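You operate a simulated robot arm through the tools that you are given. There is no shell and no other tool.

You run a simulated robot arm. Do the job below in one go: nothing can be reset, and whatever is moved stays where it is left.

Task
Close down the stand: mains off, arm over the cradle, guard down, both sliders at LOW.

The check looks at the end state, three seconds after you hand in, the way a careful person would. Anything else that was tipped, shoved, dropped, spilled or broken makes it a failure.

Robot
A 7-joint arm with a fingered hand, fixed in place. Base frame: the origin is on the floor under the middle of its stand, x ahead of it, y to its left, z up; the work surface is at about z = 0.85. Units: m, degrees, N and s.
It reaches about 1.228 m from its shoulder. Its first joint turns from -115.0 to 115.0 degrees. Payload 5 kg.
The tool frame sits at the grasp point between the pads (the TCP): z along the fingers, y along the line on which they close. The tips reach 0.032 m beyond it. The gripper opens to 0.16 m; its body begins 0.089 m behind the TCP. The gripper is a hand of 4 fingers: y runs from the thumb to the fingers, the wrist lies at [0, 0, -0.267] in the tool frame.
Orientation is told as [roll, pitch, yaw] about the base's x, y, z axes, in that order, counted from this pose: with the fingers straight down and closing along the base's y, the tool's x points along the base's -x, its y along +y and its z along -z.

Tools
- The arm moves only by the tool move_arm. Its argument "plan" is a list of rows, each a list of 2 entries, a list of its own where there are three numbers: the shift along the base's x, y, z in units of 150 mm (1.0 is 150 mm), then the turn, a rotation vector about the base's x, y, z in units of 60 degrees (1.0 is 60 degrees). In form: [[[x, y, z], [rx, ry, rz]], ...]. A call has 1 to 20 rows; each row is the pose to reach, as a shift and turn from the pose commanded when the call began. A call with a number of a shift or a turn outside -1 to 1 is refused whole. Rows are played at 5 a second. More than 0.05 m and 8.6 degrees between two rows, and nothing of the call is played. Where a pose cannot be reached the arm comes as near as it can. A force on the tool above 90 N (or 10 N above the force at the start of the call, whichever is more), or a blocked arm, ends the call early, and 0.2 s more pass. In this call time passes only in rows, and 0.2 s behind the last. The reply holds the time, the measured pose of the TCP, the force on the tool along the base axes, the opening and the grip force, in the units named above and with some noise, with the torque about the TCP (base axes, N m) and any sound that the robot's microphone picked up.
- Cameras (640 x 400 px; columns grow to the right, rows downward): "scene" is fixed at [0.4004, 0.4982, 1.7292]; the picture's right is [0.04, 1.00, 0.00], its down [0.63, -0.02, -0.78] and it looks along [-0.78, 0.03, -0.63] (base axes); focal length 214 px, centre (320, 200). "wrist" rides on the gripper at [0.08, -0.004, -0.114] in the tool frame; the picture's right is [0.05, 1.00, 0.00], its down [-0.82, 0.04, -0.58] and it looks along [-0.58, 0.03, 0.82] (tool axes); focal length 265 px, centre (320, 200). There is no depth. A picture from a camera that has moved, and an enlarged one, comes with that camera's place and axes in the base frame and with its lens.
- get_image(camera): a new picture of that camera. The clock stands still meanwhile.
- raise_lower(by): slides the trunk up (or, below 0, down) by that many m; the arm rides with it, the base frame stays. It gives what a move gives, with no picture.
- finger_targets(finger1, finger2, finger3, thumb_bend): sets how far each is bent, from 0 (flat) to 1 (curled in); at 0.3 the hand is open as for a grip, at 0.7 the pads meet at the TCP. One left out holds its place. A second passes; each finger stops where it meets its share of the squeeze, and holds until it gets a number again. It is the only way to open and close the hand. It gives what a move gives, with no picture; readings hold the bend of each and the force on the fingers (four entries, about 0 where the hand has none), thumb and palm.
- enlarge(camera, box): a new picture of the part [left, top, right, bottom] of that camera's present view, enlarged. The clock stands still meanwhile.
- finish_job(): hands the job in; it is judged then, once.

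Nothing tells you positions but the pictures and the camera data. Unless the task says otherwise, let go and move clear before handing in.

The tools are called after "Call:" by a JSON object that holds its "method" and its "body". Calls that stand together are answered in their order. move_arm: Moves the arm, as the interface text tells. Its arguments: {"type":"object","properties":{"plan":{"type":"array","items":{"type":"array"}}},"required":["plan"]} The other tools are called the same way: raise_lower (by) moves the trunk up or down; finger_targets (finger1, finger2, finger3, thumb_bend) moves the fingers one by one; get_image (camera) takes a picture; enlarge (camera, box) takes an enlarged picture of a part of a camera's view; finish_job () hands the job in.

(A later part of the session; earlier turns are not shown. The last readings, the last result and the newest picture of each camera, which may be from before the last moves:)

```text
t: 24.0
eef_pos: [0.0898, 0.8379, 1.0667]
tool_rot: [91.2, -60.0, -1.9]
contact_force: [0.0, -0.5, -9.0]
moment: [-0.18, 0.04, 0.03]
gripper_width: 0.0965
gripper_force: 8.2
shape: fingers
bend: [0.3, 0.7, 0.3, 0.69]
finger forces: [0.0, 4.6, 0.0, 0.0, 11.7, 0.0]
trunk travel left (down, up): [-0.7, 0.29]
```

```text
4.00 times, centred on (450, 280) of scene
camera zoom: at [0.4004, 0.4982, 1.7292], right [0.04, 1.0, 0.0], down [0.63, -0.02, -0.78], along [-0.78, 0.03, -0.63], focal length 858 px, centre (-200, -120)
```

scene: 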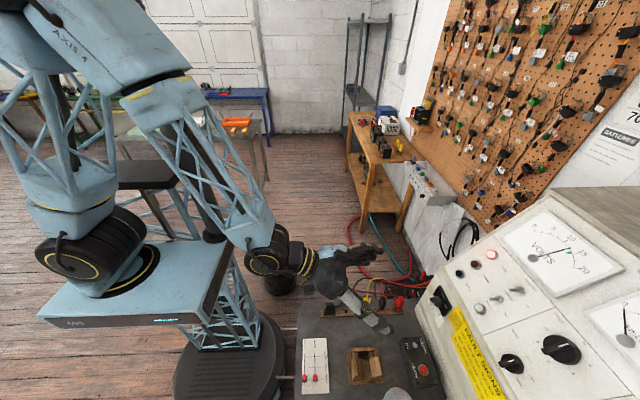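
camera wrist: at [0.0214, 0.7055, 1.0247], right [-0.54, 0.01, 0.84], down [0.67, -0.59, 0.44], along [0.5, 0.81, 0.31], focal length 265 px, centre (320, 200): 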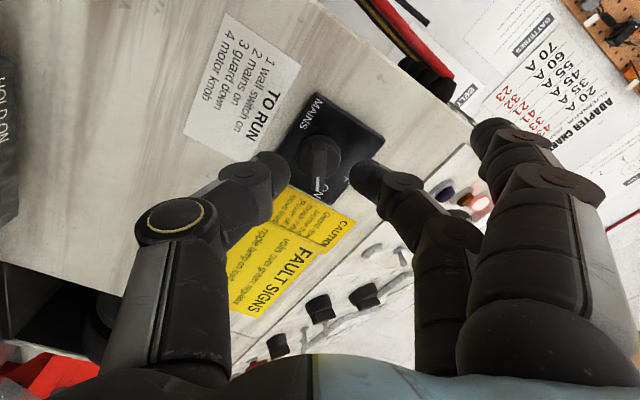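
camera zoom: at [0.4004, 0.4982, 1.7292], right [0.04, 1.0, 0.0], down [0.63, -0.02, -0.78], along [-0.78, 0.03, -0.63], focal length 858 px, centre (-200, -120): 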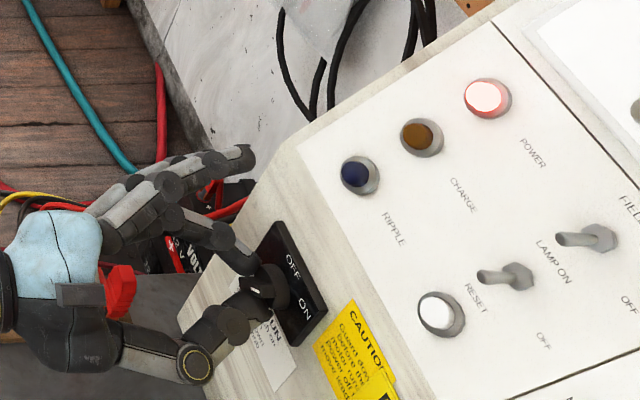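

The knob is following with a small lag and the lamp is still on. I'll keep turning.

Call:
{"method": "move_arm", "body": {"plan": [[[0, 0, 0], [0, -0.1, 0]], [[0, 0, 0], [0, -0.2, 0]], [[0, 0, 0], [0, -0.3, 0]], [[0, 0, 0], [0, -0.4, 0]], [[0, 0, 0], [0, -0.5, 0]], [[0, 0, 0], [0, -0.6, 0]]]}}

Call:
{"method": "enlarge", "body": {"camera": "wrist", "box": [220, 80, 420, 230]}}

Call:
{"method": "enlarge", "body": {"camera": "scene", "box": [380, 230, 520, 330]}}

```text
t: 25.4
eef_pos: [0.0904, 0.8376, 1.0676]
tool_rot: [-99.6, -83.9, -170.9]
contact_force: [7.1, -3.5, -10.7]
moment: [-0.21, 0.09, -0.14]
gripper_width: 0.0981
gripper_force: 10.5
shape: fingers
bend: [0.3, 0.7, 0.3, 0.69]
finger forces: [0.0, 4.5, 0.0, 0.1, 15.6, 0.1]
trunk travel left (down, up): [-0.7, 0.29]
```

```text
2.67 times, centred on (320, 155) of wrist
camera zoom: at [0.1046, 0.7238, 0.9869], right [-0.99, 0.01, -0.16], down [-0.13, -0.59, 0.8], along [-0.08, 0.81, 0.58], focal length 708 px, centre (320, 320)
```

zoom: 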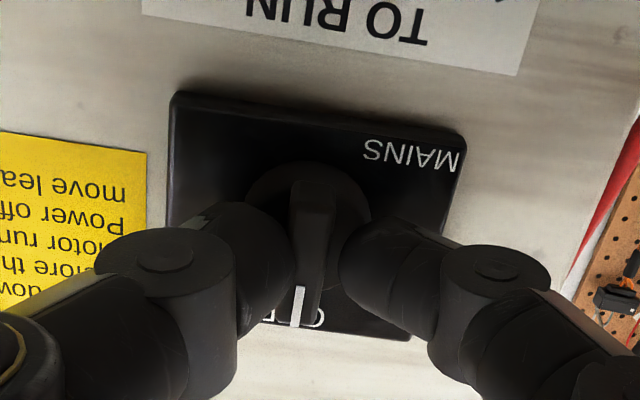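

```text
4.00 times, centred on (450, 280) of scene
camera zoom: at [0.4004, 0.4982, 1.7292], right [0.04, 1.0, 0.0], down [0.63, -0.02, -0.78], along [-0.78, 0.03, -0.63], focal length 858 px, centre (-200, -120)
```

zoom: 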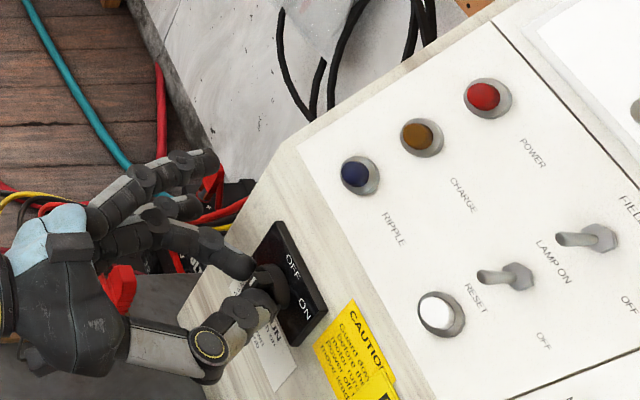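

The POWER lamp has gone out and the pointer is vertical at OFF. I'll release and back away along -y.

Call:
{"method": "finger_targets", "body": {"finger2": 0.6, "thumb_bend": 0.6}}

Call:
{"method": "move_arm", "body": {"plan": [[[0, -0.1, 0], [0, 0, 0]], [[0, -0.2, 0], [0, 0, 0]], [[0, -0.4, 0], [0, 0, 0]], [[0, -0.7, 0], [0, 0, 0]], [[0, -1.0, 0], [0, 0, 0]]]}}

Call:
{"method": "get_image", "body": {"camera": "wrist"}}

Call:
{"method": "enlarge", "body": {"camera": "scene", "box": [400, 230, 540, 330]}}

```text
t: 26.4
eef_pos: [0.0906, 0.8381, 1.0688]
tool_rot: [-100.2, -84.0, -170.2]
contact_force: [0.9, -0.6, -0.1]
moment: [0.0, -0.01, 0.04]
gripper_width: 0.1105
gripper_force: 0.0
shape: fingers
bend: [0.3, 0.6, 0.3, 0.6]
finger forces: [0.1, 0.0, 0.0, 0.0, 0.0, 0.0]
trunk travel left (down, up): [-0.7, 0.29]
```

```text
t: 27.6
eef_pos: [0.09, 0.6871, 1.0682]
tool_rot: [-99.9, -84.0, -170.5]
contact_force: [-0.6, -0.2, -0.3]
moment: [0.02, -0.02, 0.04]
gripper_width: 0.1107
gripper_force: 0.0
shape: fingers
bend: [0.3, 0.6, 0.3, 0.6]
finger forces: [0.0, 0.1, 0.0, 0.1, 0.1, 0.1]
trunk travel left (down, up): [-0.7, 0.29]
```

```text
taken
camera wrist: at [0.103, 0.5732, 0.987], right [-0.99, 0.01, -0.15], down [-0.13, -0.59, 0.8], along [-0.08, 0.81, 0.59], focal length 265 px, centre (320, 200)
```

wrist: 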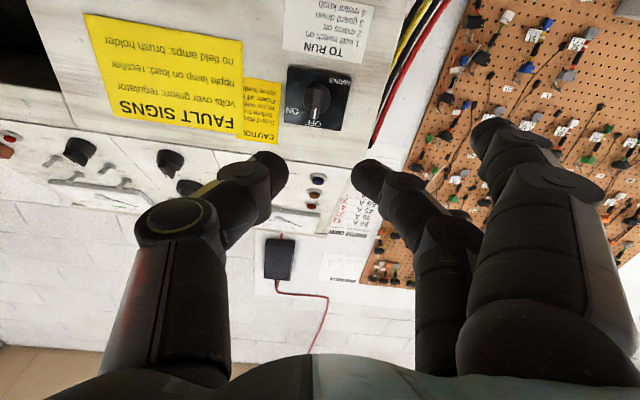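

```text
4.00 times, centred on (470, 280) of scene
camera zoom: at [0.4004, 0.4982, 1.7292], right [0.04, 1.0, 0.0], down [0.63, -0.02, -0.78], along [-0.78, 0.03, -0.63], focal length 858 px, centre (-280, -120)
```

zoom: 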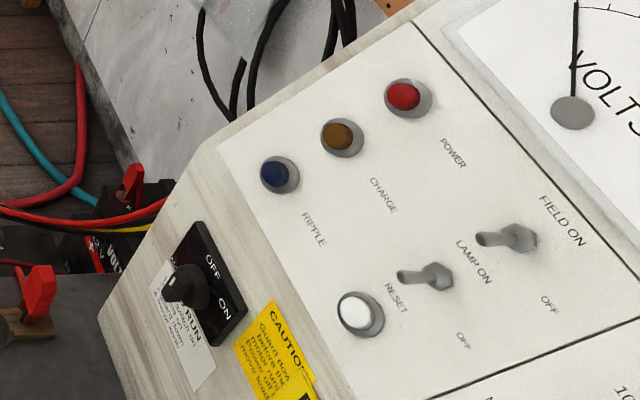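

Call:
{"method": "enlarge", "body": {"camera": "wrist", "box": [270, 50, 370, 150]}}

Call:
{"method": "get_image", "body": {"camera": "scene"}}

```text
4.00 times, centred on (320, 100) of wrist
camera zoom: at [0.103, 0.5732, 0.987], right [-0.99, 0.01, -0.15], down [-0.13, -0.59, 0.8], along [-0.08, 0.81, 0.59], focal length 1062 px, centre (320, 600)
```

zoom: 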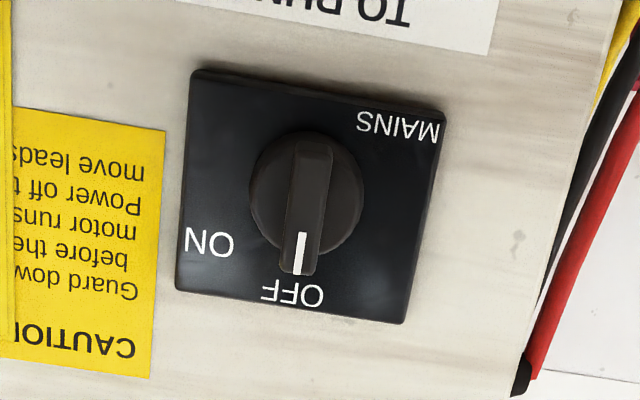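

```text
taken
```

scene: 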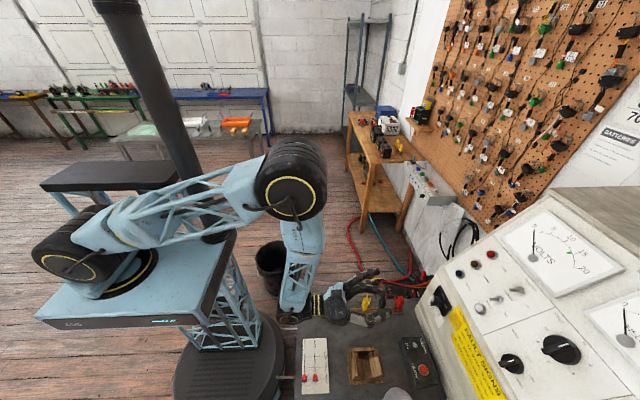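

Mains is confirmed at OFF: lamp dark, voltmeter at 0. Next are the sliders, near (0.226, 0.456) and (0.226, 0.488), which need to go toward -x. I'll raise the hand and turn it back to point down.

Call:
{"method": "move_arm", "body": {"plan": [[[0.05, 0, 0.15], [-0.1, 0, 0]], [[0.1, -0.02, 0.3], [-0.22, 0.01, 0]], [[0.15, -0.05, 0.45], [-0.34, 0.02, 0]], [[0.2, -0.1, 0.6], [-0.46, 0.03, 0]], [[0.25, -0.2, 0.75], [-0.58, 0.04, 0]], [[0.3, -0.3, 0.9], [-0.7, 0.05, 0]], [[0.3, -0.4, 1.0], [-0.83, 0.05, 0]], [[0.3, -0.5, 1.0], [-0.96, 0.05, 0]]]}}

```text
t: 29.4
eef_pos: [0.1367, 0.6126, 1.219]
tool_rot: [-1.2, -33.4, 94.1]
contact_force: [0.0, 0.3, -0.1]
moment: [0.0, -0.01, 0.0]
gripper_width: 0.1109
gripper_force: 0.0
shape: fingers
bend: [0.3, 0.6, 0.3, 0.6]
finger forces: [0.1, 0.0, 0.0, 0.0, 0.0, 0.0]
trunk travel left (down, up): [-0.7, 0.29]
```

Call:
{"method": "move_arm", "body": {"plan": [[[0.05, -0.15, 0], [-0.1, 0, -0.01]], [[0.1, -0.3, 0], [-0.2, 0, -0.02]], [[0.15, -0.5, -0.1], [-0.3, 0, -0.04]], [[0.2, -0.7, -0.3], [-0.4, 0, -0.06]], [[0.3, -0.85, -0.5], [-0.5, 0, -0.07]], [[0.35, -0.95, -0.7], [-0.56, 0, -0.07]], [[0.35, -0.95, -0.9], [-0.56, 0, -0.07]]]}}

Call:
{"method": "get_image", "body": {"camera": "wrist"}}

Call:
{"method": "get_image", "body": {"camera": "scene"}}

```text
t: 31.0
eef_pos: [0.1877, 0.4696, 1.0832]
tool_rot: [-0.2, 0.3, 89.3]
contact_force: [-0.2, -0.3, 0.1]
moment: [-0.05, 0.01, 0.0]
gripper_width: 0.1107
gripper_force: 0.1
shape: fingers
bend: [0.3, 0.6, 0.3, 0.6]
finger forces: [0.0, 0.0, 0.1, 0.1, 0.0, 0.0]
trunk travel left (down, up): [-0.7, 0.29]
```

```text
taken
camera wrist: at [0.1922, 0.3887, 1.1977], right [-1.0, -0.04, 0.0], down [-0.04, 0.82, 0.57], along [-0.02, 0.57, -0.82], focal length 265 px, centre (320, 200)
```

wrist: 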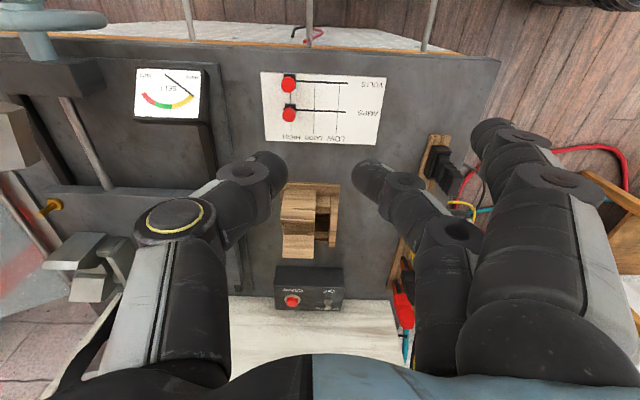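

```text
taken
```

scene: 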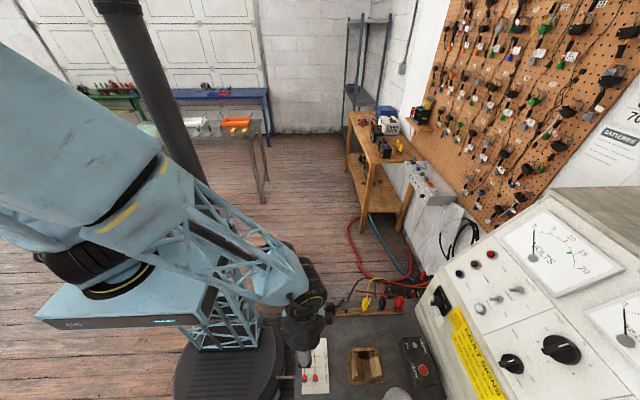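

Call:
{"method": "enlarge", "body": {"camera": "wrist", "box": [250, 60, 400, 155]}}

Call:
{"method": "enlarge", "body": {"camera": "scene", "box": [280, 330, 350, 390]}}

```text
4.21 times, centred on (325, 108) of wrist
camera zoom: at [0.1922, 0.3887, 1.1977], right [-1.0, -0.04, 0.0], down [-0.04, 0.82, 0.57], along [-0.02, 0.57, -0.82], focal length 1118 px, centre (299, 590)
```

zoom: 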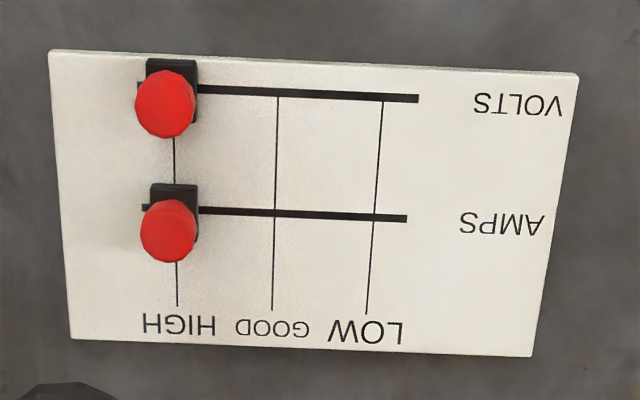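

```text
6.67 times, centred on (315, 360) of scene
camera zoom: at [0.4004, 0.4982, 1.7292], right [0.04, 1.0, 0.0], down [0.63, -0.02, -0.78], along [-0.78, 0.03, -0.63], focal length 1430 px, centre (353, -867)
```

zoom: 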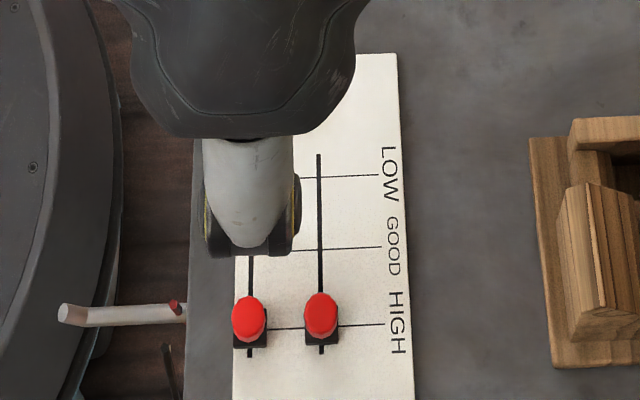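

Both sliders are at HIGH. LOW is at x≈0.168, 58 mm toward -x, and the knob tops are at z≈0.886. The swing arm's V-block is too near for the hand to work there, so I'll swing the arm first. I'll go round its -y end to its +x side and push the bar with the outside of the open fingers.

Call:
{"method": "finger_targets", "body": {"finger2": 0.3, "thumb_bend": 0.7}}

Call:
{"method": "move_arm", "body": {"plan": [[[0, -0.15, 0.2], [0, 0, 0]], [[0, -0.3, 0.4], [0, 0, 0]], [[0, -0.45, 0.6], [0, 0, 0]], [[0, -0.6, 0.8], [0, 0, 0]], [[0, -0.75, 1.0], [0, 0, 0]]]}}

Call:
{"method": "move_arm", "body": {"plan": [[[0, -0.1, 0.25], [0, 0, 0]], [[0.1, -0.2, 0.5], [0, 0, 0]], [[0.2, -0.3, 0.75], [0, 0, 0]], [[0.35, -0.4, 1.0], [0, 0, 0]], [[0.6, -0.4, 1.0], [0, 0, 0]], [[0.85, -0.4, 1.0], [0, 0, 0]]]}}

```text
t: 32.0
eef_pos: [0.1883, 0.4695, 1.0844]
tool_rot: [-0.2, 0.1, 89.3]
contact_force: [-0.8, -0.8, 0.2]
moment: [0.01, 0.01, 0.02]
gripper_width: 0.0932
gripper_force: 0.0
shape: fingers
bend: [0.3, 0.3, 0.3, 0.7]
finger forces: [0.0, 0.0, 0.0, 0.0, 0.0, 0.1]
trunk travel left (down, up): [-0.7, 0.29]
```

```text
t: 33.2
eef_pos: [0.184, 0.3554, 1.2335]
tool_rot: [-0.3, 0.1, 89.5]
contact_force: [-0.2, -0.4, 0.6]
moment: [0.05, -0.02, -0.02]
gripper_width: 0.093
gripper_force: 0.1
shape: fingers
bend: [0.3, 0.3, 0.3, 0.7]
finger forces: [0.1, 0.1, 0.1, 0.0, 0.0, 0.0]
trunk travel left (down, up): [-0.7, 0.29]
```

```text
t: 34.6
eef_pos: [0.3167, 0.296, 1.3822]
tool_rot: [-0.1, 0.2, 89.4]
contact_force: [0.2, 0.0, -0.1]
moment: [-0.03, 0.04, 0.01]
gripper_width: 0.093
gripper_force: 0.0
shape: fingers
bend: [0.3, 0.3, 0.3, 0.7]
finger forces: [0.0, 0.0, 0.0, 0.0, 0.0, 0.1]
trunk travel left (down, up): [-0.7, 0.29]
```

Call:
{"method": "move_arm", "body": {"plan": [[[0.2, -0.15, 0], [0, 0, 0]], [[0.45, -0.2, 0], [0, 0, 0]], [[0.7, -0.2, 0], [0, 0, 0]], [[1.0, -0.2, 0], [0, 0, 0]], [[1.0, -0.2, -0.3], [0, 0, 0]], [[1.0, -0.2, -0.6], [0, 0, 0]], [[1.0, -0.2, -0.9], [0, 0, 0]]]}}

Call:
{"method": "get_image", "body": {"camera": "wrist"}}

Call:
{"method": "get_image", "body": {"camera": "scene"}}

```text
t: 36.2
eef_pos: [0.4668, 0.2669, 1.2478]
tool_rot: [-0.2, 0.1, 89.4]
contact_force: [0.4, 0.8, 0.4]
moment: [0.02, 0.01, 0.02]
gripper_width: 0.093
gripper_force: 0.2
shape: fingers
bend: [0.3, 0.3, 0.3, 0.7]
finger forces: [0.0, 0.0, 0.0, 0.1, 0.0, 0.0]
trunk travel left (down, up): [-0.7, 0.29]
```

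```text
taken
camera wrist: at [0.471, 0.1855, 1.3626], right [-1.0, -0.04, 0.0], down [-0.04, 0.82, 0.58], along [-0.02, 0.58, -0.82], focal length 265 px, centre (320, 200)
```

wrist: 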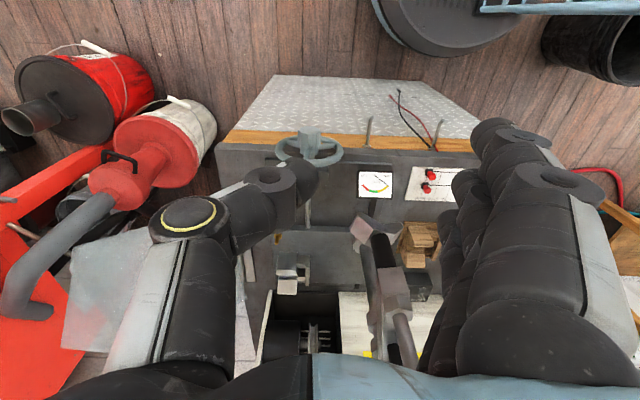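

```text
taken
```

scene: 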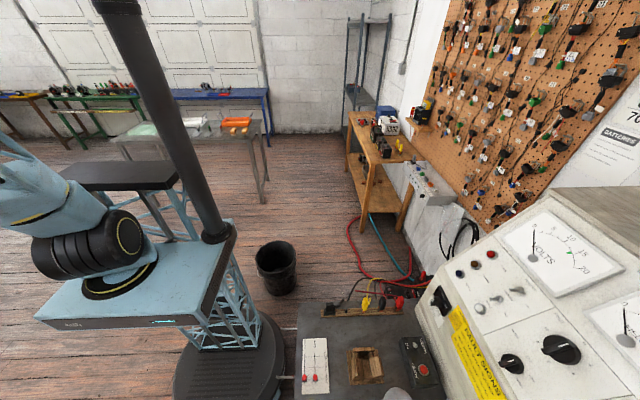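

I'm now at the -y end of the swing arm. I'll enlarge to get the bar's exact position before sliding in beside it.

Call:
{"method": "enlarge", "body": {"camera": "wrist", "box": [270, 160, 470, 370]}}

Call:
{"method": "enlarge", "body": {"camera": "wrist", "box": [0, 100, 320, 360]}}

```text
1.90 times, centred on (370, 265) of wrist
camera zoom: at [0.471, 0.1855, 1.3626], right [-1.0, -0.04, 0.0], down [-0.04, 0.82, 0.58], along [-0.02, 0.58, -0.82], focal length 506 px, centre (225, 76)
```

zoom: 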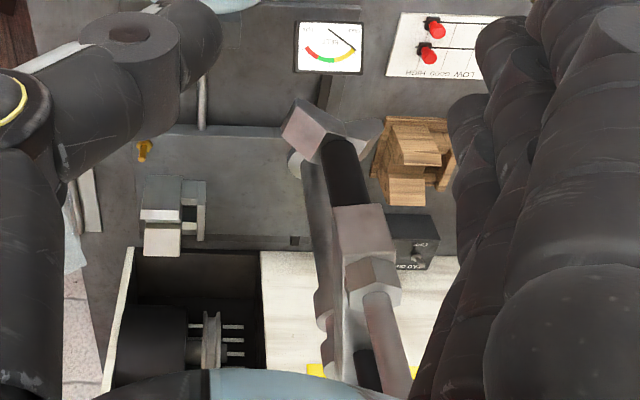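

```text
1.54 times, centred on (160, 230) of wrist
camera zoom: at [0.471, 0.1855, 1.3626], right [-1.0, -0.04, 0.0], down [-0.04, 0.82, 0.58], along [-0.02, 0.58, -0.82], focal length 408 px, centre (566, 154)
```

zoom: 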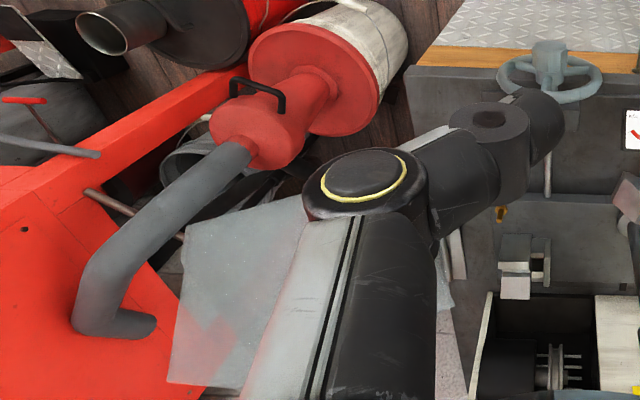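

The bar's free end spans x≈0.37–0.40 and z≈1.16–1.20. I'll move outward to x≈0.52, drop to z≈1.17, and slide along +y beside the bar.

Call:
{"method": "move_arm", "body": {"plan": [[[0.2, 0, -0.1], [0, 0, 0]], [[0.38, 0, -0.3], [0, 0, 0]], [[0.38, 0, -0.5], [0, 0, 0]], [[0.38, 0.25, -0.5], [0, 0, 0]], [[0.38, 0.5, -0.5], [0, 0, 0]], [[0.38, 0.75, -0.5], [0, 0, 0]], [[0.38, 1.0, -0.5], [0, 0, 0]]]}}

Call:
{"method": "get_image", "body": {"camera": "wrist"}}

```text
t: 37.8
eef_pos: [0.5225, 0.4181, 1.1729]
tool_rot: [-0.2, 0.3, 89.4]
contact_force: [-0.4, -0.2, 1.4]
moment: [-0.01, -0.01, 0.01]
gripper_width: 0.093
gripper_force: 0.1
shape: fingers
bend: [0.3, 0.3, 0.3, 0.7]
finger forces: [0.0, 0.0, 0.0, 0.0, 0.0, 0.0]
trunk travel left (down, up): [-0.7, 0.29]
```

```text
taken
camera wrist: at [0.5263, 0.3369, 1.2873], right [-1.0, -0.04, 0.0], down [-0.04, 0.82, 0.57], along [-0.02, 0.57, -0.82], focal length 265 px, centre (320, 200)
```

wrist: 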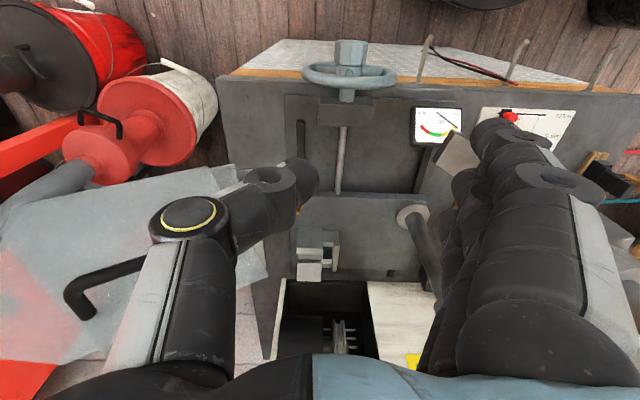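

There's a clear lane beside the bar, and the guard's handle is well to the left. I'll slide in the last 45 mm and then ease toward -x until contact.

Call:
{"method": "move_arm", "body": {"plan": [[[0, 0.15, 0], [0, 0, 0]], [[0, 0.3, 0], [0, 0, 0]], [[-0.05, 0.3, 0], [0, 0, 0]], [[-0.1, 0.3, 0], [0, 0, 0]]]}}

Call:
{"method": "get_image", "body": {"camera": "wrist"}}

```text
t: 38.8
eef_pos: [0.5056, 0.4621, 1.1734]
tool_rot: [-0.2, 0.1, 89.3]
contact_force: [-0.9, -0.1, 0.1]
moment: [0.02, 0.0, -0.01]
gripper_width: 0.093
gripper_force: 0.0
shape: fingers
bend: [0.3, 0.3, 0.3, 0.7]
finger forces: [0.1, 0.1, 0.0, 0.0, 0.0, 0.0]
trunk travel left (down, up): [-0.7, 0.29]
```

```text
taken
camera wrist: at [0.5109, 0.381, 1.2876], right [-1.0, -0.04, 0.0], down [-0.04, 0.82, 0.58], along [-0.02, 0.57, -0.82], focal length 265 px, centre (320, 200)
```

wrist: 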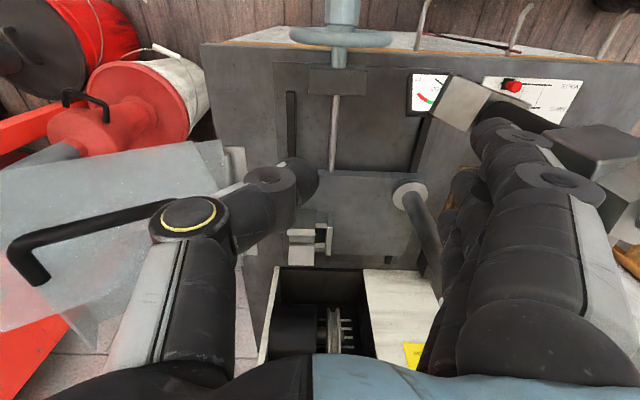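

No contact yet. I'll ease further toward -x in small steps to find the bar.

Call:
{"method": "move_arm", "body": {"plan": [[[-0.03, 0, 0], [0, 0, 0]], [[-0.06, 0, 0], [0, 0, 0]], [[-0.09, 0, 0], [0, 0, 0]], [[-0.12, 0, 0], [0, 0, 0]], [[-0.15, 0, 0], [0, 0, 0]]]}}

Call:
{"method": "get_image", "body": {"camera": "wrist"}}

```text
t: 40.0
eef_pos: [0.4854, 0.463, 1.1729]
tool_rot: [-0.2, 0.2, 89.4]
contact_force: [1.3, 0.7, 0.0]
moment: [0.02, -0.07, 0.05]
gripper_width: 0.0914
gripper_force: 0.8
shape: fingers
bend: [0.31, 0.3, 0.3, 0.7]
finger forces: [0.8, 0.0, 0.0, 0.0, 0.1, 0.1]
trunk travel left (down, up): [-0.7, 0.29]
```

```text
taken
camera wrist: at [0.489, 0.3806, 1.2879], right [-1.0, -0.04, 0.0], down [-0.04, 0.82, 0.58], along [-0.02, 0.57, -0.82], focal length 265 px, centre (320, 200)
```

wrist: 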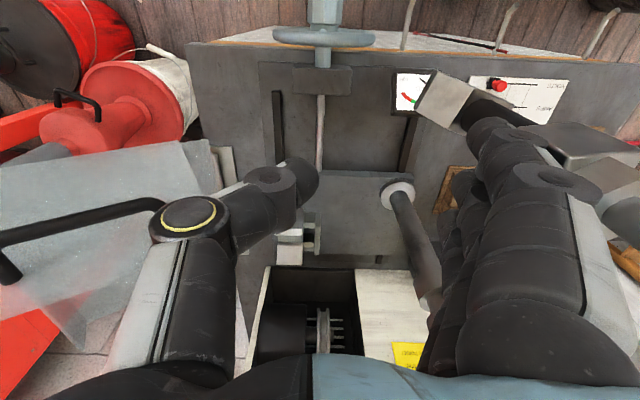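

Finger 1 has just touched the bar, reading 0.8 N. I'll push along an arc about the pivot at (0.347, 0.643), clockwise by 15° first, turning the hand with it.

Call:
{"method": "move_arm", "body": {"plan": [[[-0.064, -0.047, 0], [0, 0, -0.05]], [[-0.1305, -0.09, 0], [0, 0, -0.1]], [[-0.199, -0.1295, 0], [0, 0, -0.15]], [[-0.27, -0.1656, 0], [0, 0, -0.2]], [[-0.342, -0.198, 0], [0, 0, -0.25]]]}}

Call:
{"method": "get_image", "body": {"camera": "wrist"}}

```text
t: 41.2
eef_pos: [0.4356, 0.432, 1.1742]
tool_rot: [-0.2, 0.1, 74.3]
contact_force: [11.3, 1.2, 2.2]
moment: [0.02, 0.07, -0.1]
gripper_width: 0.0838
gripper_force: 5.2
shape: fingers
bend: [0.34, 0.32, 0.3, 0.7]
finger forces: [8.0, 2.6, 0.1, 0.0, 0.0, 0.0]
trunk travel left (down, up): [-0.7, 0.29]
```

```text
taken
camera wrist: at [0.4185, 0.3523, 1.2879], right [-0.98, 0.22, 0.0], down [0.18, 0.8, 0.58], along [0.13, 0.56, -0.82], focal length 265 px, centre (320, 200)
```

wrist: 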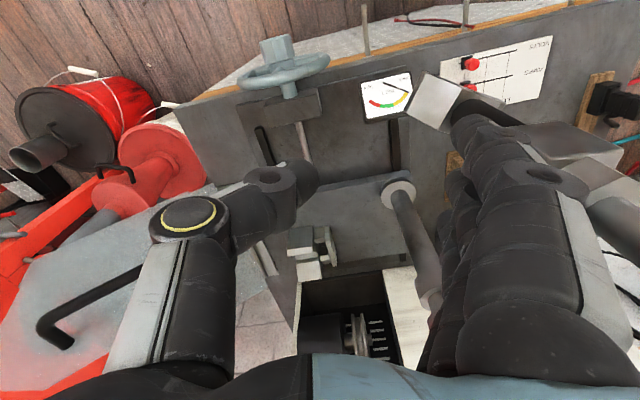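

The arm is swinging freely with the fingers at about 11 N. I'll continue the arc another 36°.

Call:
{"method": "move_arm", "body": {"plan": [[[-0.0989, -0.0371, 0], [0, 0, -0.0667]], [[-0.2002, -0.0672, 0], [0, 0, -0.1333]], [[-0.3033, -0.0902, 0], [0, 0, -0.2]], [[-0.4078, -0.1059, 0], [0, 0, -0.2667]], [[-0.5131, -0.1143, 0], [0, 0, -0.3333]], [[-0.6188, -0.1153, 0], [0, 0, -0.4]], [[-0.7243, -0.1089, 0], [0, 0, -0.4667]], [[-0.829, -0.0953, 0], [0, 0, -0.5333]], [[-0.9326, -0.0743, 0], [0, 0, -0.6]]]}}

Call:
{"method": "get_image", "body": {"camera": "wrist"}}

Call:
{"method": "get_image", "body": {"camera": "scene"}}

```text
t: 42.0
eef_pos: [0.412, 0.4191, 1.1763]
tool_rot: [-0.9, -0.7, 63.6]
contact_force: [66.8, -19.9, -3.2]
moment: [0.29, 0.31, 0.28]
gripper_width: 0.0546
gripper_force: 34.3
shape: fingers
bend: [0.38, 0.35, 0.34, 0.7]
finger forces: [45.3, 12.8, 10.7, 0.0, 0.1, 0.1]
trunk travel left (down, up): [-0.7, 0.29]
stopped in row 3: the force on the tool passed its limit at 95 N (the readings are from after the stop); the commanded pose is now the measured one
```

```text
taken
camera wrist: at [0.3791, 0.3437, 1.2891], right [-0.92, 0.4, -0.02], down [0.32, 0.75, 0.59], along [0.25, 0.53, -0.81], focal length 265 px, centre (320, 200)
```

wrist: 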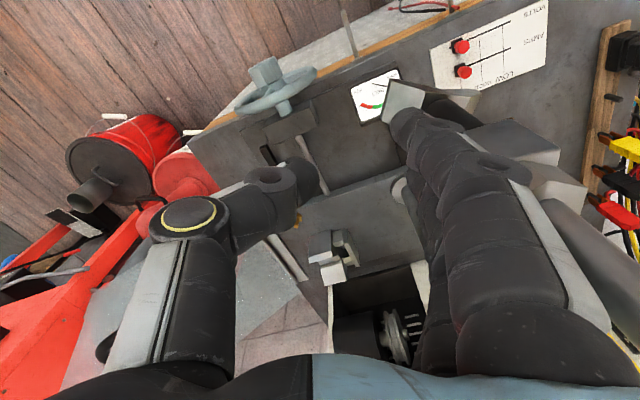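

```text
taken
```

scene: 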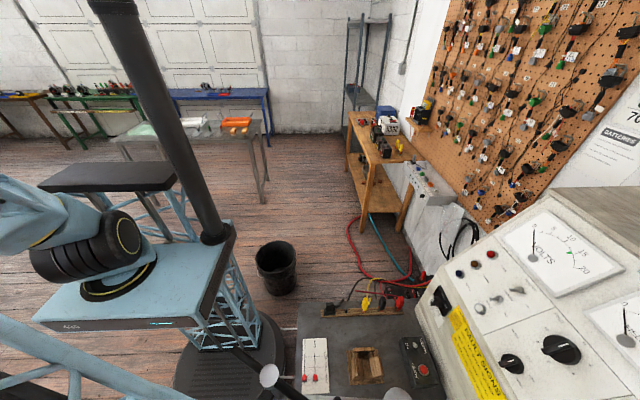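

The push stopped at 95 N, so something is resisting. I need to see whether the T-handle is touching my own forearm or whether there's another obstruction.

Call:
{"method": "enlarge", "body": {"camera": "scene", "box": [120, 280, 420, 400]}}

Call:
{"method": "enlarge", "body": {"camera": "wrist", "box": [360, 40, 640, 240]}}

```text
2.13 times, centred on (270, 340) of scene
camera zoom: at [0.4004, 0.4982, 1.7292], right [0.04, 1.0, 0.0], down [0.63, -0.02, -0.78], along [-0.78, 0.03, -0.63], focal length 458 px, centre (427, -99)
```

zoom: 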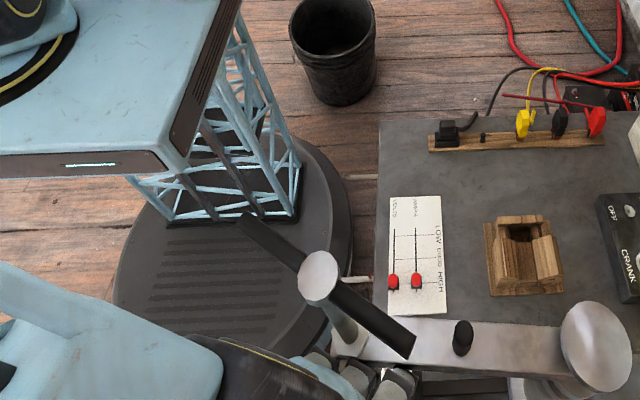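

```text
2.00 times, centred on (500, 140) of wrist
camera zoom: at [0.3791, 0.3437, 1.2891], right [-0.92, 0.4, -0.02], down [0.32, 0.75, 0.59], along [0.25, 0.53, -0.81], focal length 531 px, centre (-40, 320)
```

zoom: 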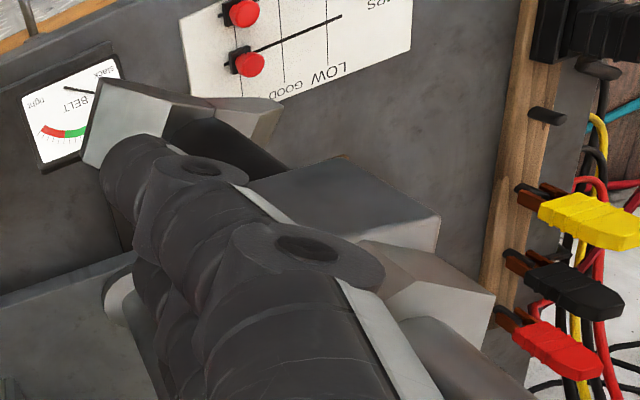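

The V-block stopped moving at about 12° of swing, with the arm near -92° (straight along -y). Before pushing harder I'll release the load and inspect the pivot for a stop or lock.

Call:
{"method": "move_arm", "body": {"plan": [[[0.05, -0.02, 0], [0, 0, 0]], [[0.12, -0.04, 0], [0, 0, 0]], [[0.2, -0.06, 0], [0, 0, 0]], [[0.3, -0.1, 0], [0, 0, 0]]]}}

Call:
{"method": "get_image", "body": {"camera": "wrist"}}

Call:
{"method": "enlarge", "body": {"camera": "scene", "box": [180, 290, 460, 400]}}

```text
t: 43.0
eef_pos: [0.4458, 0.406, 1.1761]
tool_rot: [-0.5, -0.3, 63.9]
contact_force: [0.1, 0.0, -0.6]
moment: [0.04, 0.01, 0.01]
gripper_width: 0.0922
gripper_force: 0.1
shape: fingers
bend: [0.3, 0.3, 0.3, 0.7]
finger forces: [0.0, 0.1, 0.1, 0.0, 0.0, 0.0]
trunk travel left (down, up): [-0.7, 0.29]
```

```text
taken
camera wrist: at [0.4133, 0.332, 1.2894], right [-0.92, 0.39, -0.01], down [0.31, 0.75, 0.58], along [0.24, 0.53, -0.81], focal length 265 px, centre (320, 200)
```

wrist: 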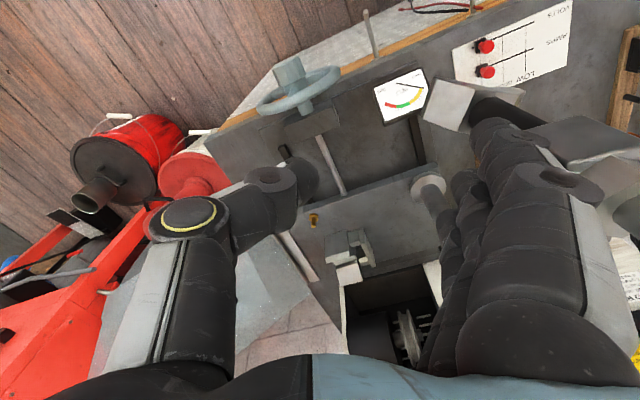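

```text
2.29 times, centred on (320, 345) of scene
camera zoom: at [0.4004, 0.4982, 1.7292], right [0.04, 1.0, 0.0], down [0.63, -0.02, -0.78], along [-0.78, 0.03, -0.63], focal length 490 px, centre (320, -131)
```

zoom: 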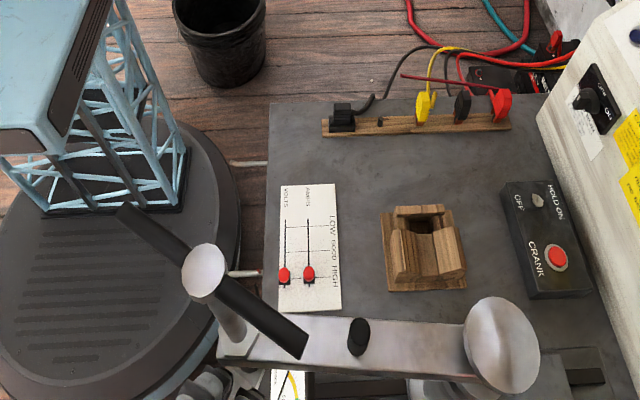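

The arm hasn't sprung back, so it looks like a real end stop near -92°. There's also a metal V-shaped bracket on the bench at about (0.54, 0.74) that could be the true cradle. I'll look at it and the pivot closely.

Call:
{"method": "enlarge", "body": {"camera": "wrist", "box": [270, 180, 450, 380]}}

Call:
{"method": "enlarge", "body": {"camera": "wrist", "box": [360, 140, 640, 320]}}

```text
2.00 times, centred on (360, 280) of wrist
camera zoom: at [0.4133, 0.332, 1.2894], right [-0.92, 0.39, -0.01], down [0.31, 0.75, 0.58], along [0.24, 0.53, -0.81], focal length 531 px, centre (240, 40)
```

zoom: 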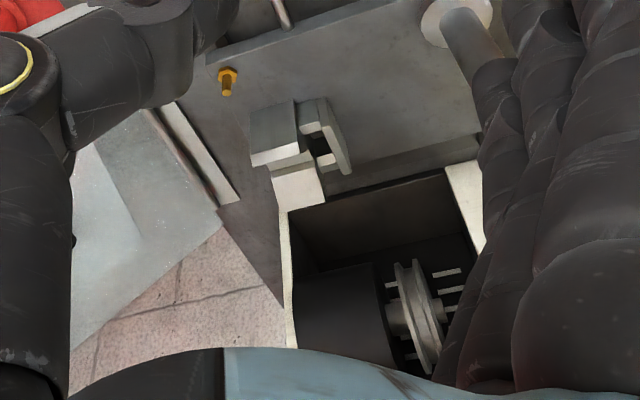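

```text
2.22 times, centred on (500, 230) of wrist
camera zoom: at [0.4133, 0.332, 1.2894], right [-0.92, 0.39, -0.01], down [0.31, 0.75, 0.58], along [0.24, 0.53, -0.81], focal length 590 px, centre (-80, 133)
```

zoom: 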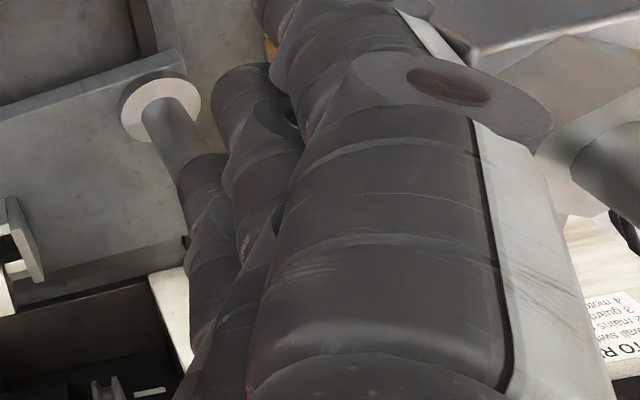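

The metal bracket near (0.53, 0.74) has about the same radius from the pivot (0.21) as the arm's V-block (0.20), while the wooden block is at only 0.14. I need a clearer side view of the bracket, hood and pivot, so I'll back off to -y and look along +y.

Call:
{"method": "move_arm", "body": {"plan": [[[0.1, -0.15, 0], [0, 0, 0.1]], [[0.25, -0.35, 0], [0, 0, 0.2]], [[0.4, -0.6, 0], [0, 0, 0.3]], [[0.55, -0.85, 0], [0, 0, 0.4]], [[0.6, -1.0, -0.1], [0, 0, 0.43]], [[0.6, -1.0, -0.2], [0.13, 0, 0.43]]]}}

Call:
{"method": "move_arm", "body": {"plan": [[[0, 0, 0], [0.12, 0, 0]], [[0, 0, 0], [0.24, 0, 0]], [[0, 0, 0], [0.36, 0, 0]], [[0, 0, 0], [0.48, 0, 0]]]}}

Call:
{"method": "get_image", "body": {"camera": "wrist"}}

```text
t: 44.4
eef_pos: [0.537, 0.254, 1.1466]
tool_rot: [1.2, -8.0, 89.7]
contact_force: [-0.1, -0.3, -1.0]
moment: [0.08, 0.03, -0.02]
gripper_width: 0.0925
gripper_force: 0.0
shape: fingers
bend: [0.3, 0.3, 0.3, 0.7]
finger forces: [0.1, 0.0, 0.1, 0.1, 0.0, 0.0]
trunk travel left (down, up): [-0.7, 0.29]
```

```text
t: 45.4
eef_pos: [0.5364, 0.2558, 1.147]
tool_rot: [1.5, -36.9, 89.5]
contact_force: [0.0, 0.2, 0.1]
moment: [0.04, 0.02, 0.03]
gripper_width: 0.0926
gripper_force: 0.0
shape: fingers
bend: [0.3, 0.3, 0.3, 0.7]
finger forces: [0.0, 0.0, 0.1, 0.1, 0.0, 0.0]
trunk travel left (down, up): [-0.7, 0.29]
```

```text
taken
camera wrist: at [0.5435, 0.1216, 1.1897], right [-1.0, -0.05, -0.01], down [-0.03, 0.3, 0.95], along [-0.04, 0.95, -0.31], focal length 265 px, centre (320, 200)
```

wrist: 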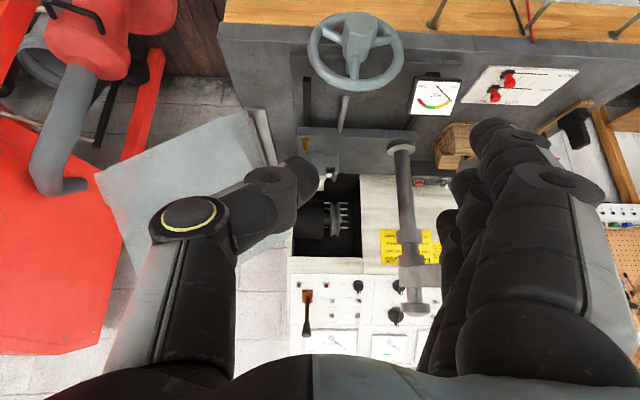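

Call:
{"method": "enlarge", "body": {"camera": "wrist", "box": [280, 110, 480, 260]}}

Call:
{"method": "enlarge", "body": {"camera": "wrist", "box": [360, 120, 480, 340]}}

Call:
{"method": "enlarge", "body": {"camera": "wrist", "box": [80, 80, 320, 260]}}

```text
2.67 times, centred on (380, 185) of wrist
camera zoom: at [0.5435, 0.1216, 1.1897], right [-1.0, -0.05, -0.01], down [-0.03, 0.3, 0.95], along [-0.04, 0.95, -0.31], focal length 708 px, centre (160, 240)
```

zoom: 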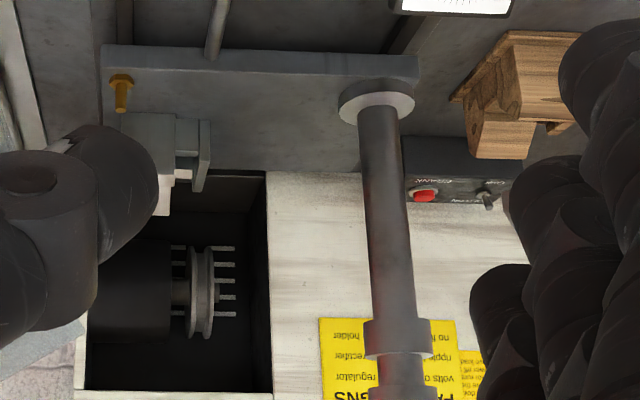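

```text
1.82 times, centred on (420, 230) of wrist
camera zoom: at [0.5435, 0.1216, 1.1897], right [-1.0, -0.05, -0.01], down [-0.03, 0.3, 0.95], along [-0.04, 0.95, -0.31], focal length 483 px, centre (138, 146)
```

zoom: 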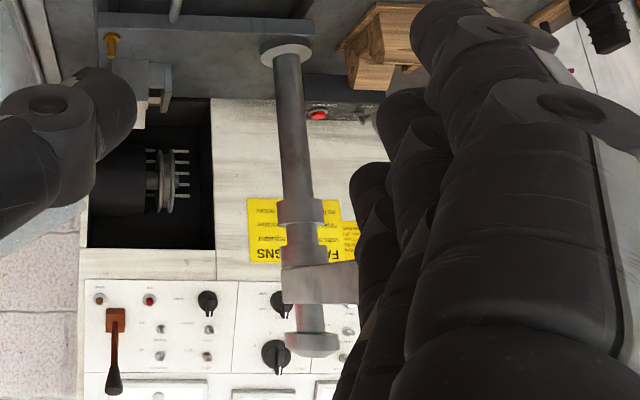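

```text
2.22 times, centred on (200, 170) of wrist
camera zoom: at [0.5435, 0.1216, 1.1897], right [-1.0, -0.05, -0.01], down [-0.03, 0.3, 0.95], along [-0.04, 0.95, -0.31], focal length 590 px, centre (587, 267)
```

zoom: 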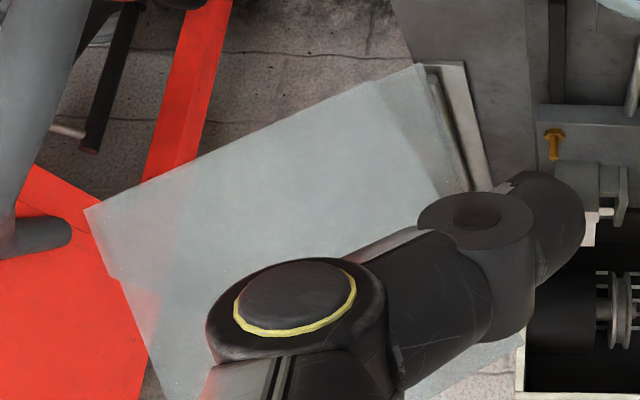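

I now have a side view. The hood side is about 0.25 × 0.285 m, so closed it would reach z≈1.155, just under the bar at 1.16. I want a view from above of the hood, metal bracket and pivot before deciding which way to swing.

Call:
{"method": "move_arm", "body": {"plan": [[[0, 0, 0.2], [-0.1, 0, 0]], [[0.05, 0, 0.4], [-0.2, 0, 0]], [[0.1, 0, 0.6], [-0.3, 0, 0]], [[0.15, 0, 0.8], [-0.4, 0, 0]], [[0.2, 0, 1.0], [-0.5, 0, 0]], [[0.25, 0.1, 1.0], [-0.6, 0, 0]]]}}

Call:
{"method": "move_arm", "body": {"plan": [[[0.1, 0.1, 0.3], [0, 0, 0]], [[0.2, 0.2, 0.6], [0, 0, 0]], [[0.25, 0.3, 0.9], [0, 0, 0]], [[0.3, 0.5, 1.0], [0, 0, 0]]]}}

Call:
{"method": "get_image", "body": {"camera": "wrist"}}

```text
t: 46.8
eef_pos: [0.5742, 0.2741, 1.2954]
tool_rot: [1.0, -0.5, 89.6]
contact_force: [0.3, 0.0, 0.1]
moment: [-0.05, 0.01, -0.01]
gripper_width: 0.0925
gripper_force: 0.1
shape: fingers
bend: [0.3, 0.3, 0.3, 0.7]
finger forces: [0.1, 0.0, 0.0, 0.1, 0.1, 0.0]
trunk travel left (down, up): [-0.7, 0.29]
```

```text
t: 47.8
eef_pos: [0.6206, 0.3479, 1.4454]
tool_rot: [1.2, -0.7, 89.6]
contact_force: [0.3, 0.7, 0.5]
moment: [-0.05, 0.02, 0.01]
gripper_width: 0.0923
gripper_force: 0.0
shape: fingers
bend: [0.3, 0.3, 0.3, 0.7]
finger forces: [0.1, 0.0, 0.0, 0.2, 0.0, 0.0]
trunk travel left (down, up): [-0.7, 0.29]
```

```text
taken
camera wrist: at [0.6274, 0.2652, 1.5587], right [-1.0, -0.04, 0.02], down [-0.02, 0.81, 0.59], along [-0.04, 0.59, -0.81], focal length 265 px, centre (320, 200)
```

wrist: 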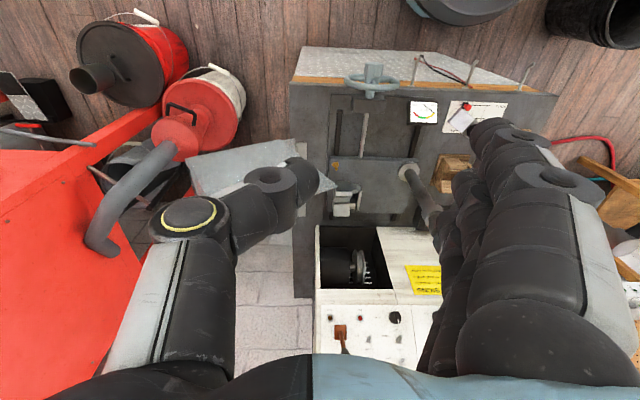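

The thumb hides the hood, so I'll open it and shift a little in +x.

Call:
{"method": "finger_targets", "body": {"thumb_bend": 0.2}}

Call:
{"method": "move_arm", "body": {"plan": [[[0.2, 0, 0], [0, 0, 0]], [[0.4, 0, 0], [0, 0, 0]], [[0.6, 0, 0], [0, 0, 0]]]}}

Call:
{"method": "get_image", "body": {"camera": "wrist"}}

Call:
{"method": "enlarge", "body": {"camera": "wrist", "box": [180, 80, 480, 280]}}

```text
t: 48.8
eef_pos: [0.6203, 0.3469, 1.446]
tool_rot: [1.1, -0.8, 89.6]
contact_force: [-0.1, -0.9, -0.2]
moment: [0.03, 0.01, 0.02]
gripper_width: 0.181
gripper_force: 0.0
shape: fingers
bend: [0.3, 0.3, 0.3, 0.2]
finger forces: [0.1, 0.0, 0.1, 0.1, 0.0, 0.1]
trunk travel left (down, up): [-0.7, 0.29]
```

```text
t: 49.6
eef_pos: [0.711, 0.3471, 1.4453]
tool_rot: [1.2, -0.8, 89.6]
contact_force: [1.0, 0.3, 0.3]
moment: [-0.04, 0.06, 0.0]
gripper_width: 0.1814
gripper_force: 0.1
shape: fingers
bend: [0.3, 0.3, 0.3, 0.2]
finger forces: [0.1, 0.0, 0.1, 0.1, 0.1, 0.0]
trunk travel left (down, up): [-0.7, 0.29]
```

```text
taken
camera wrist: at [0.7179, 0.2639, 1.5581], right [-1.0, -0.04, 0.02], down [-0.02, 0.81, 0.59], along [-0.04, 0.59, -0.81], focal length 265 px, centre (320, 200)
```

wrist: 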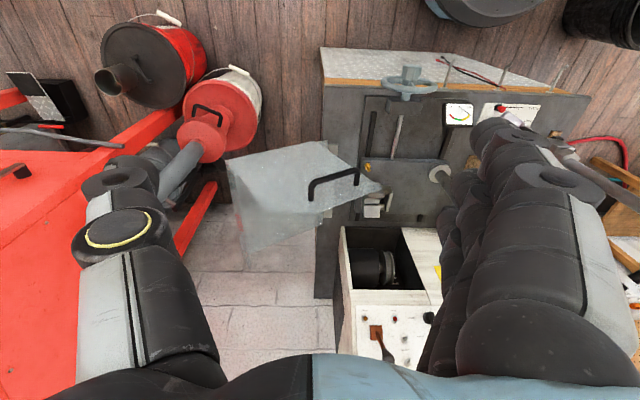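

```text
2.00 times, centred on (330, 180) of wrist
camera zoom: at [0.7179, 0.2639, 1.5581], right [-1.0, -0.04, 0.02], down [-0.02, 0.81, 0.59], along [-0.04, 0.59, -0.81], focal length 531 px, centre (300, 240)
```

zoom: 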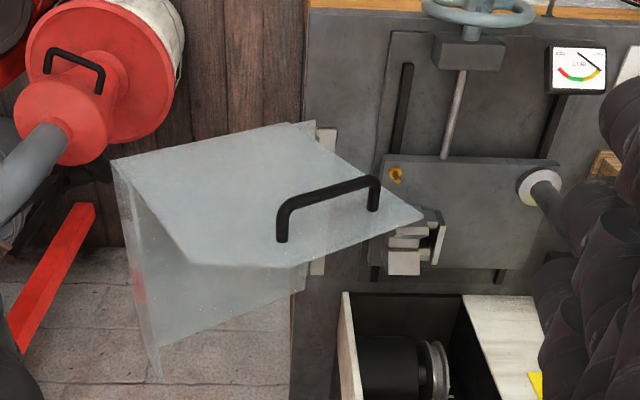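

The hood is now clear: closed, it would fill roughly x 0.43–0.68, y 0.56–0.86 and z up to 1.14, so the arm can't be parked in that space. The wooden block is therefore the cradle. I'll check what stopped the clockwise swing by looking at the V-block near the gauge.

Call:
{"method": "enlarge", "body": {"camera": "wrist", "box": [390, 70, 570, 220]}}

Call:
{"method": "enlarge", "body": {"camera": "scene", "box": [230, 320, 430, 400]}}

```text
2.67 times, centred on (480, 145) of wrist
camera zoom: at [0.7179, 0.2639, 1.5581], right [-1.0, -0.04, 0.02], down [-0.02, 0.81, 0.59], along [-0.04, 0.59, -0.81], focal length 708 px, centre (-107, 347)
```

zoom: 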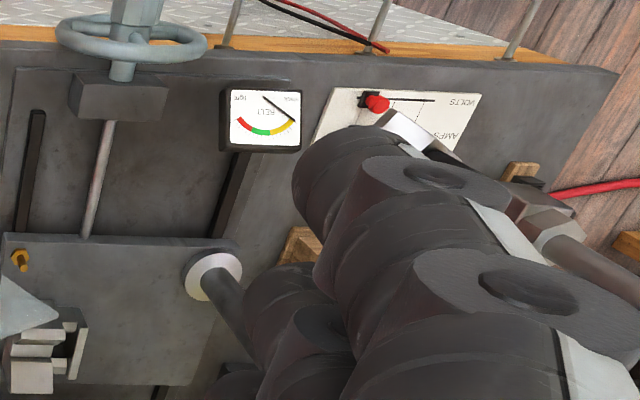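

```text
3.20 times, centred on (330, 360) of scene
camera zoom: at [0.4004, 0.4982, 1.7292], right [0.04, 1.0, 0.0], down [0.63, -0.02, -0.78], along [-0.78, 0.03, -0.63], focal length 686 px, centre (288, -312)
```

zoom: 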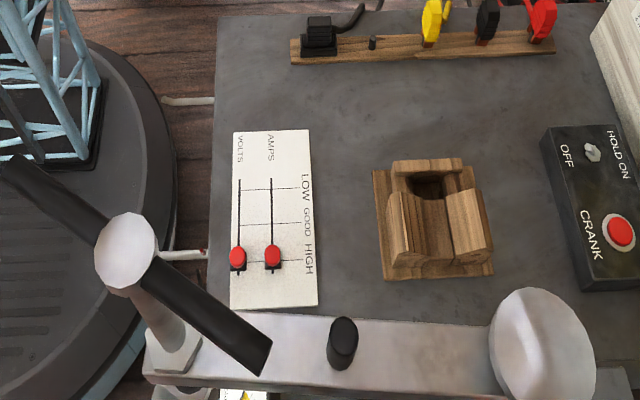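

Two findings change the picture:
- The arm's post and the metal bracket sit on the same sliding table.
- The bracket is about 0.200 m from the pivot, exactly the V-block's radius.

So the metal V-bracket at about (0.52, 0.735) is probably the real cradle, at arm angle +29°, and the stop at -92° is the swung-out limit. I'll study the hood for a slot that clears the screw.

Call:
{"method": "enlarge", "body": {"camera": "wrist", "box": [220, 130, 340, 280]}}

Call:
{"method": "enlarge", "body": {"camera": "wrist", "box": [330, 150, 430, 230]}}

```text
2.67 times, centred on (280, 205) of wrist
camera zoom: at [0.7179, 0.2639, 1.5581], right [-1.0, -0.04, 0.02], down [-0.02, 0.81, 0.59], along [-0.04, 0.59, -0.81], focal length 708 px, centre (427, 187)
```

zoom: 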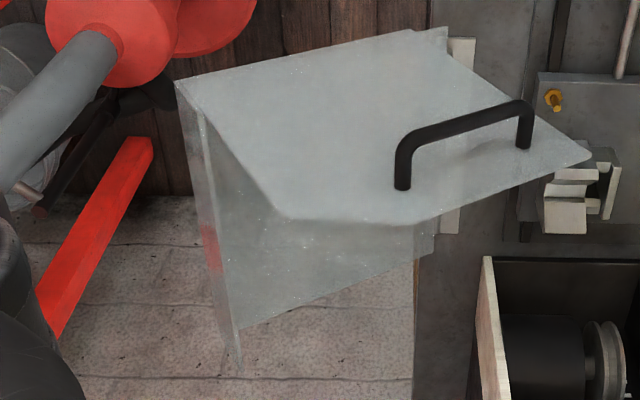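

```text
5.00 times, centred on (380, 190) of wrist
camera zoom: at [0.7179, 0.2639, 1.5581], right [-1.0, -0.04, 0.02], down [-0.02, 0.81, 0.59], along [-0.04, 0.59, -0.81], focal length 1327 px, centre (20, 250)
```

zoom: 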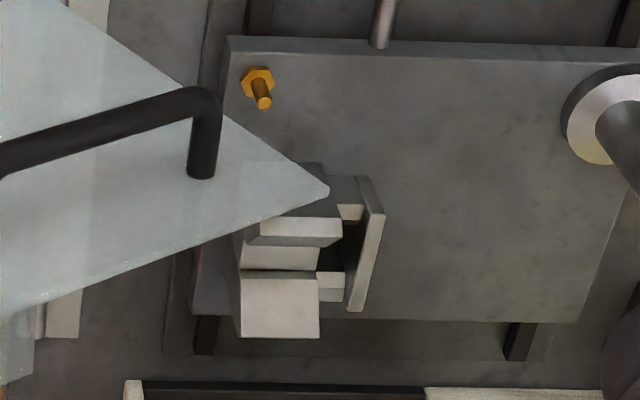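

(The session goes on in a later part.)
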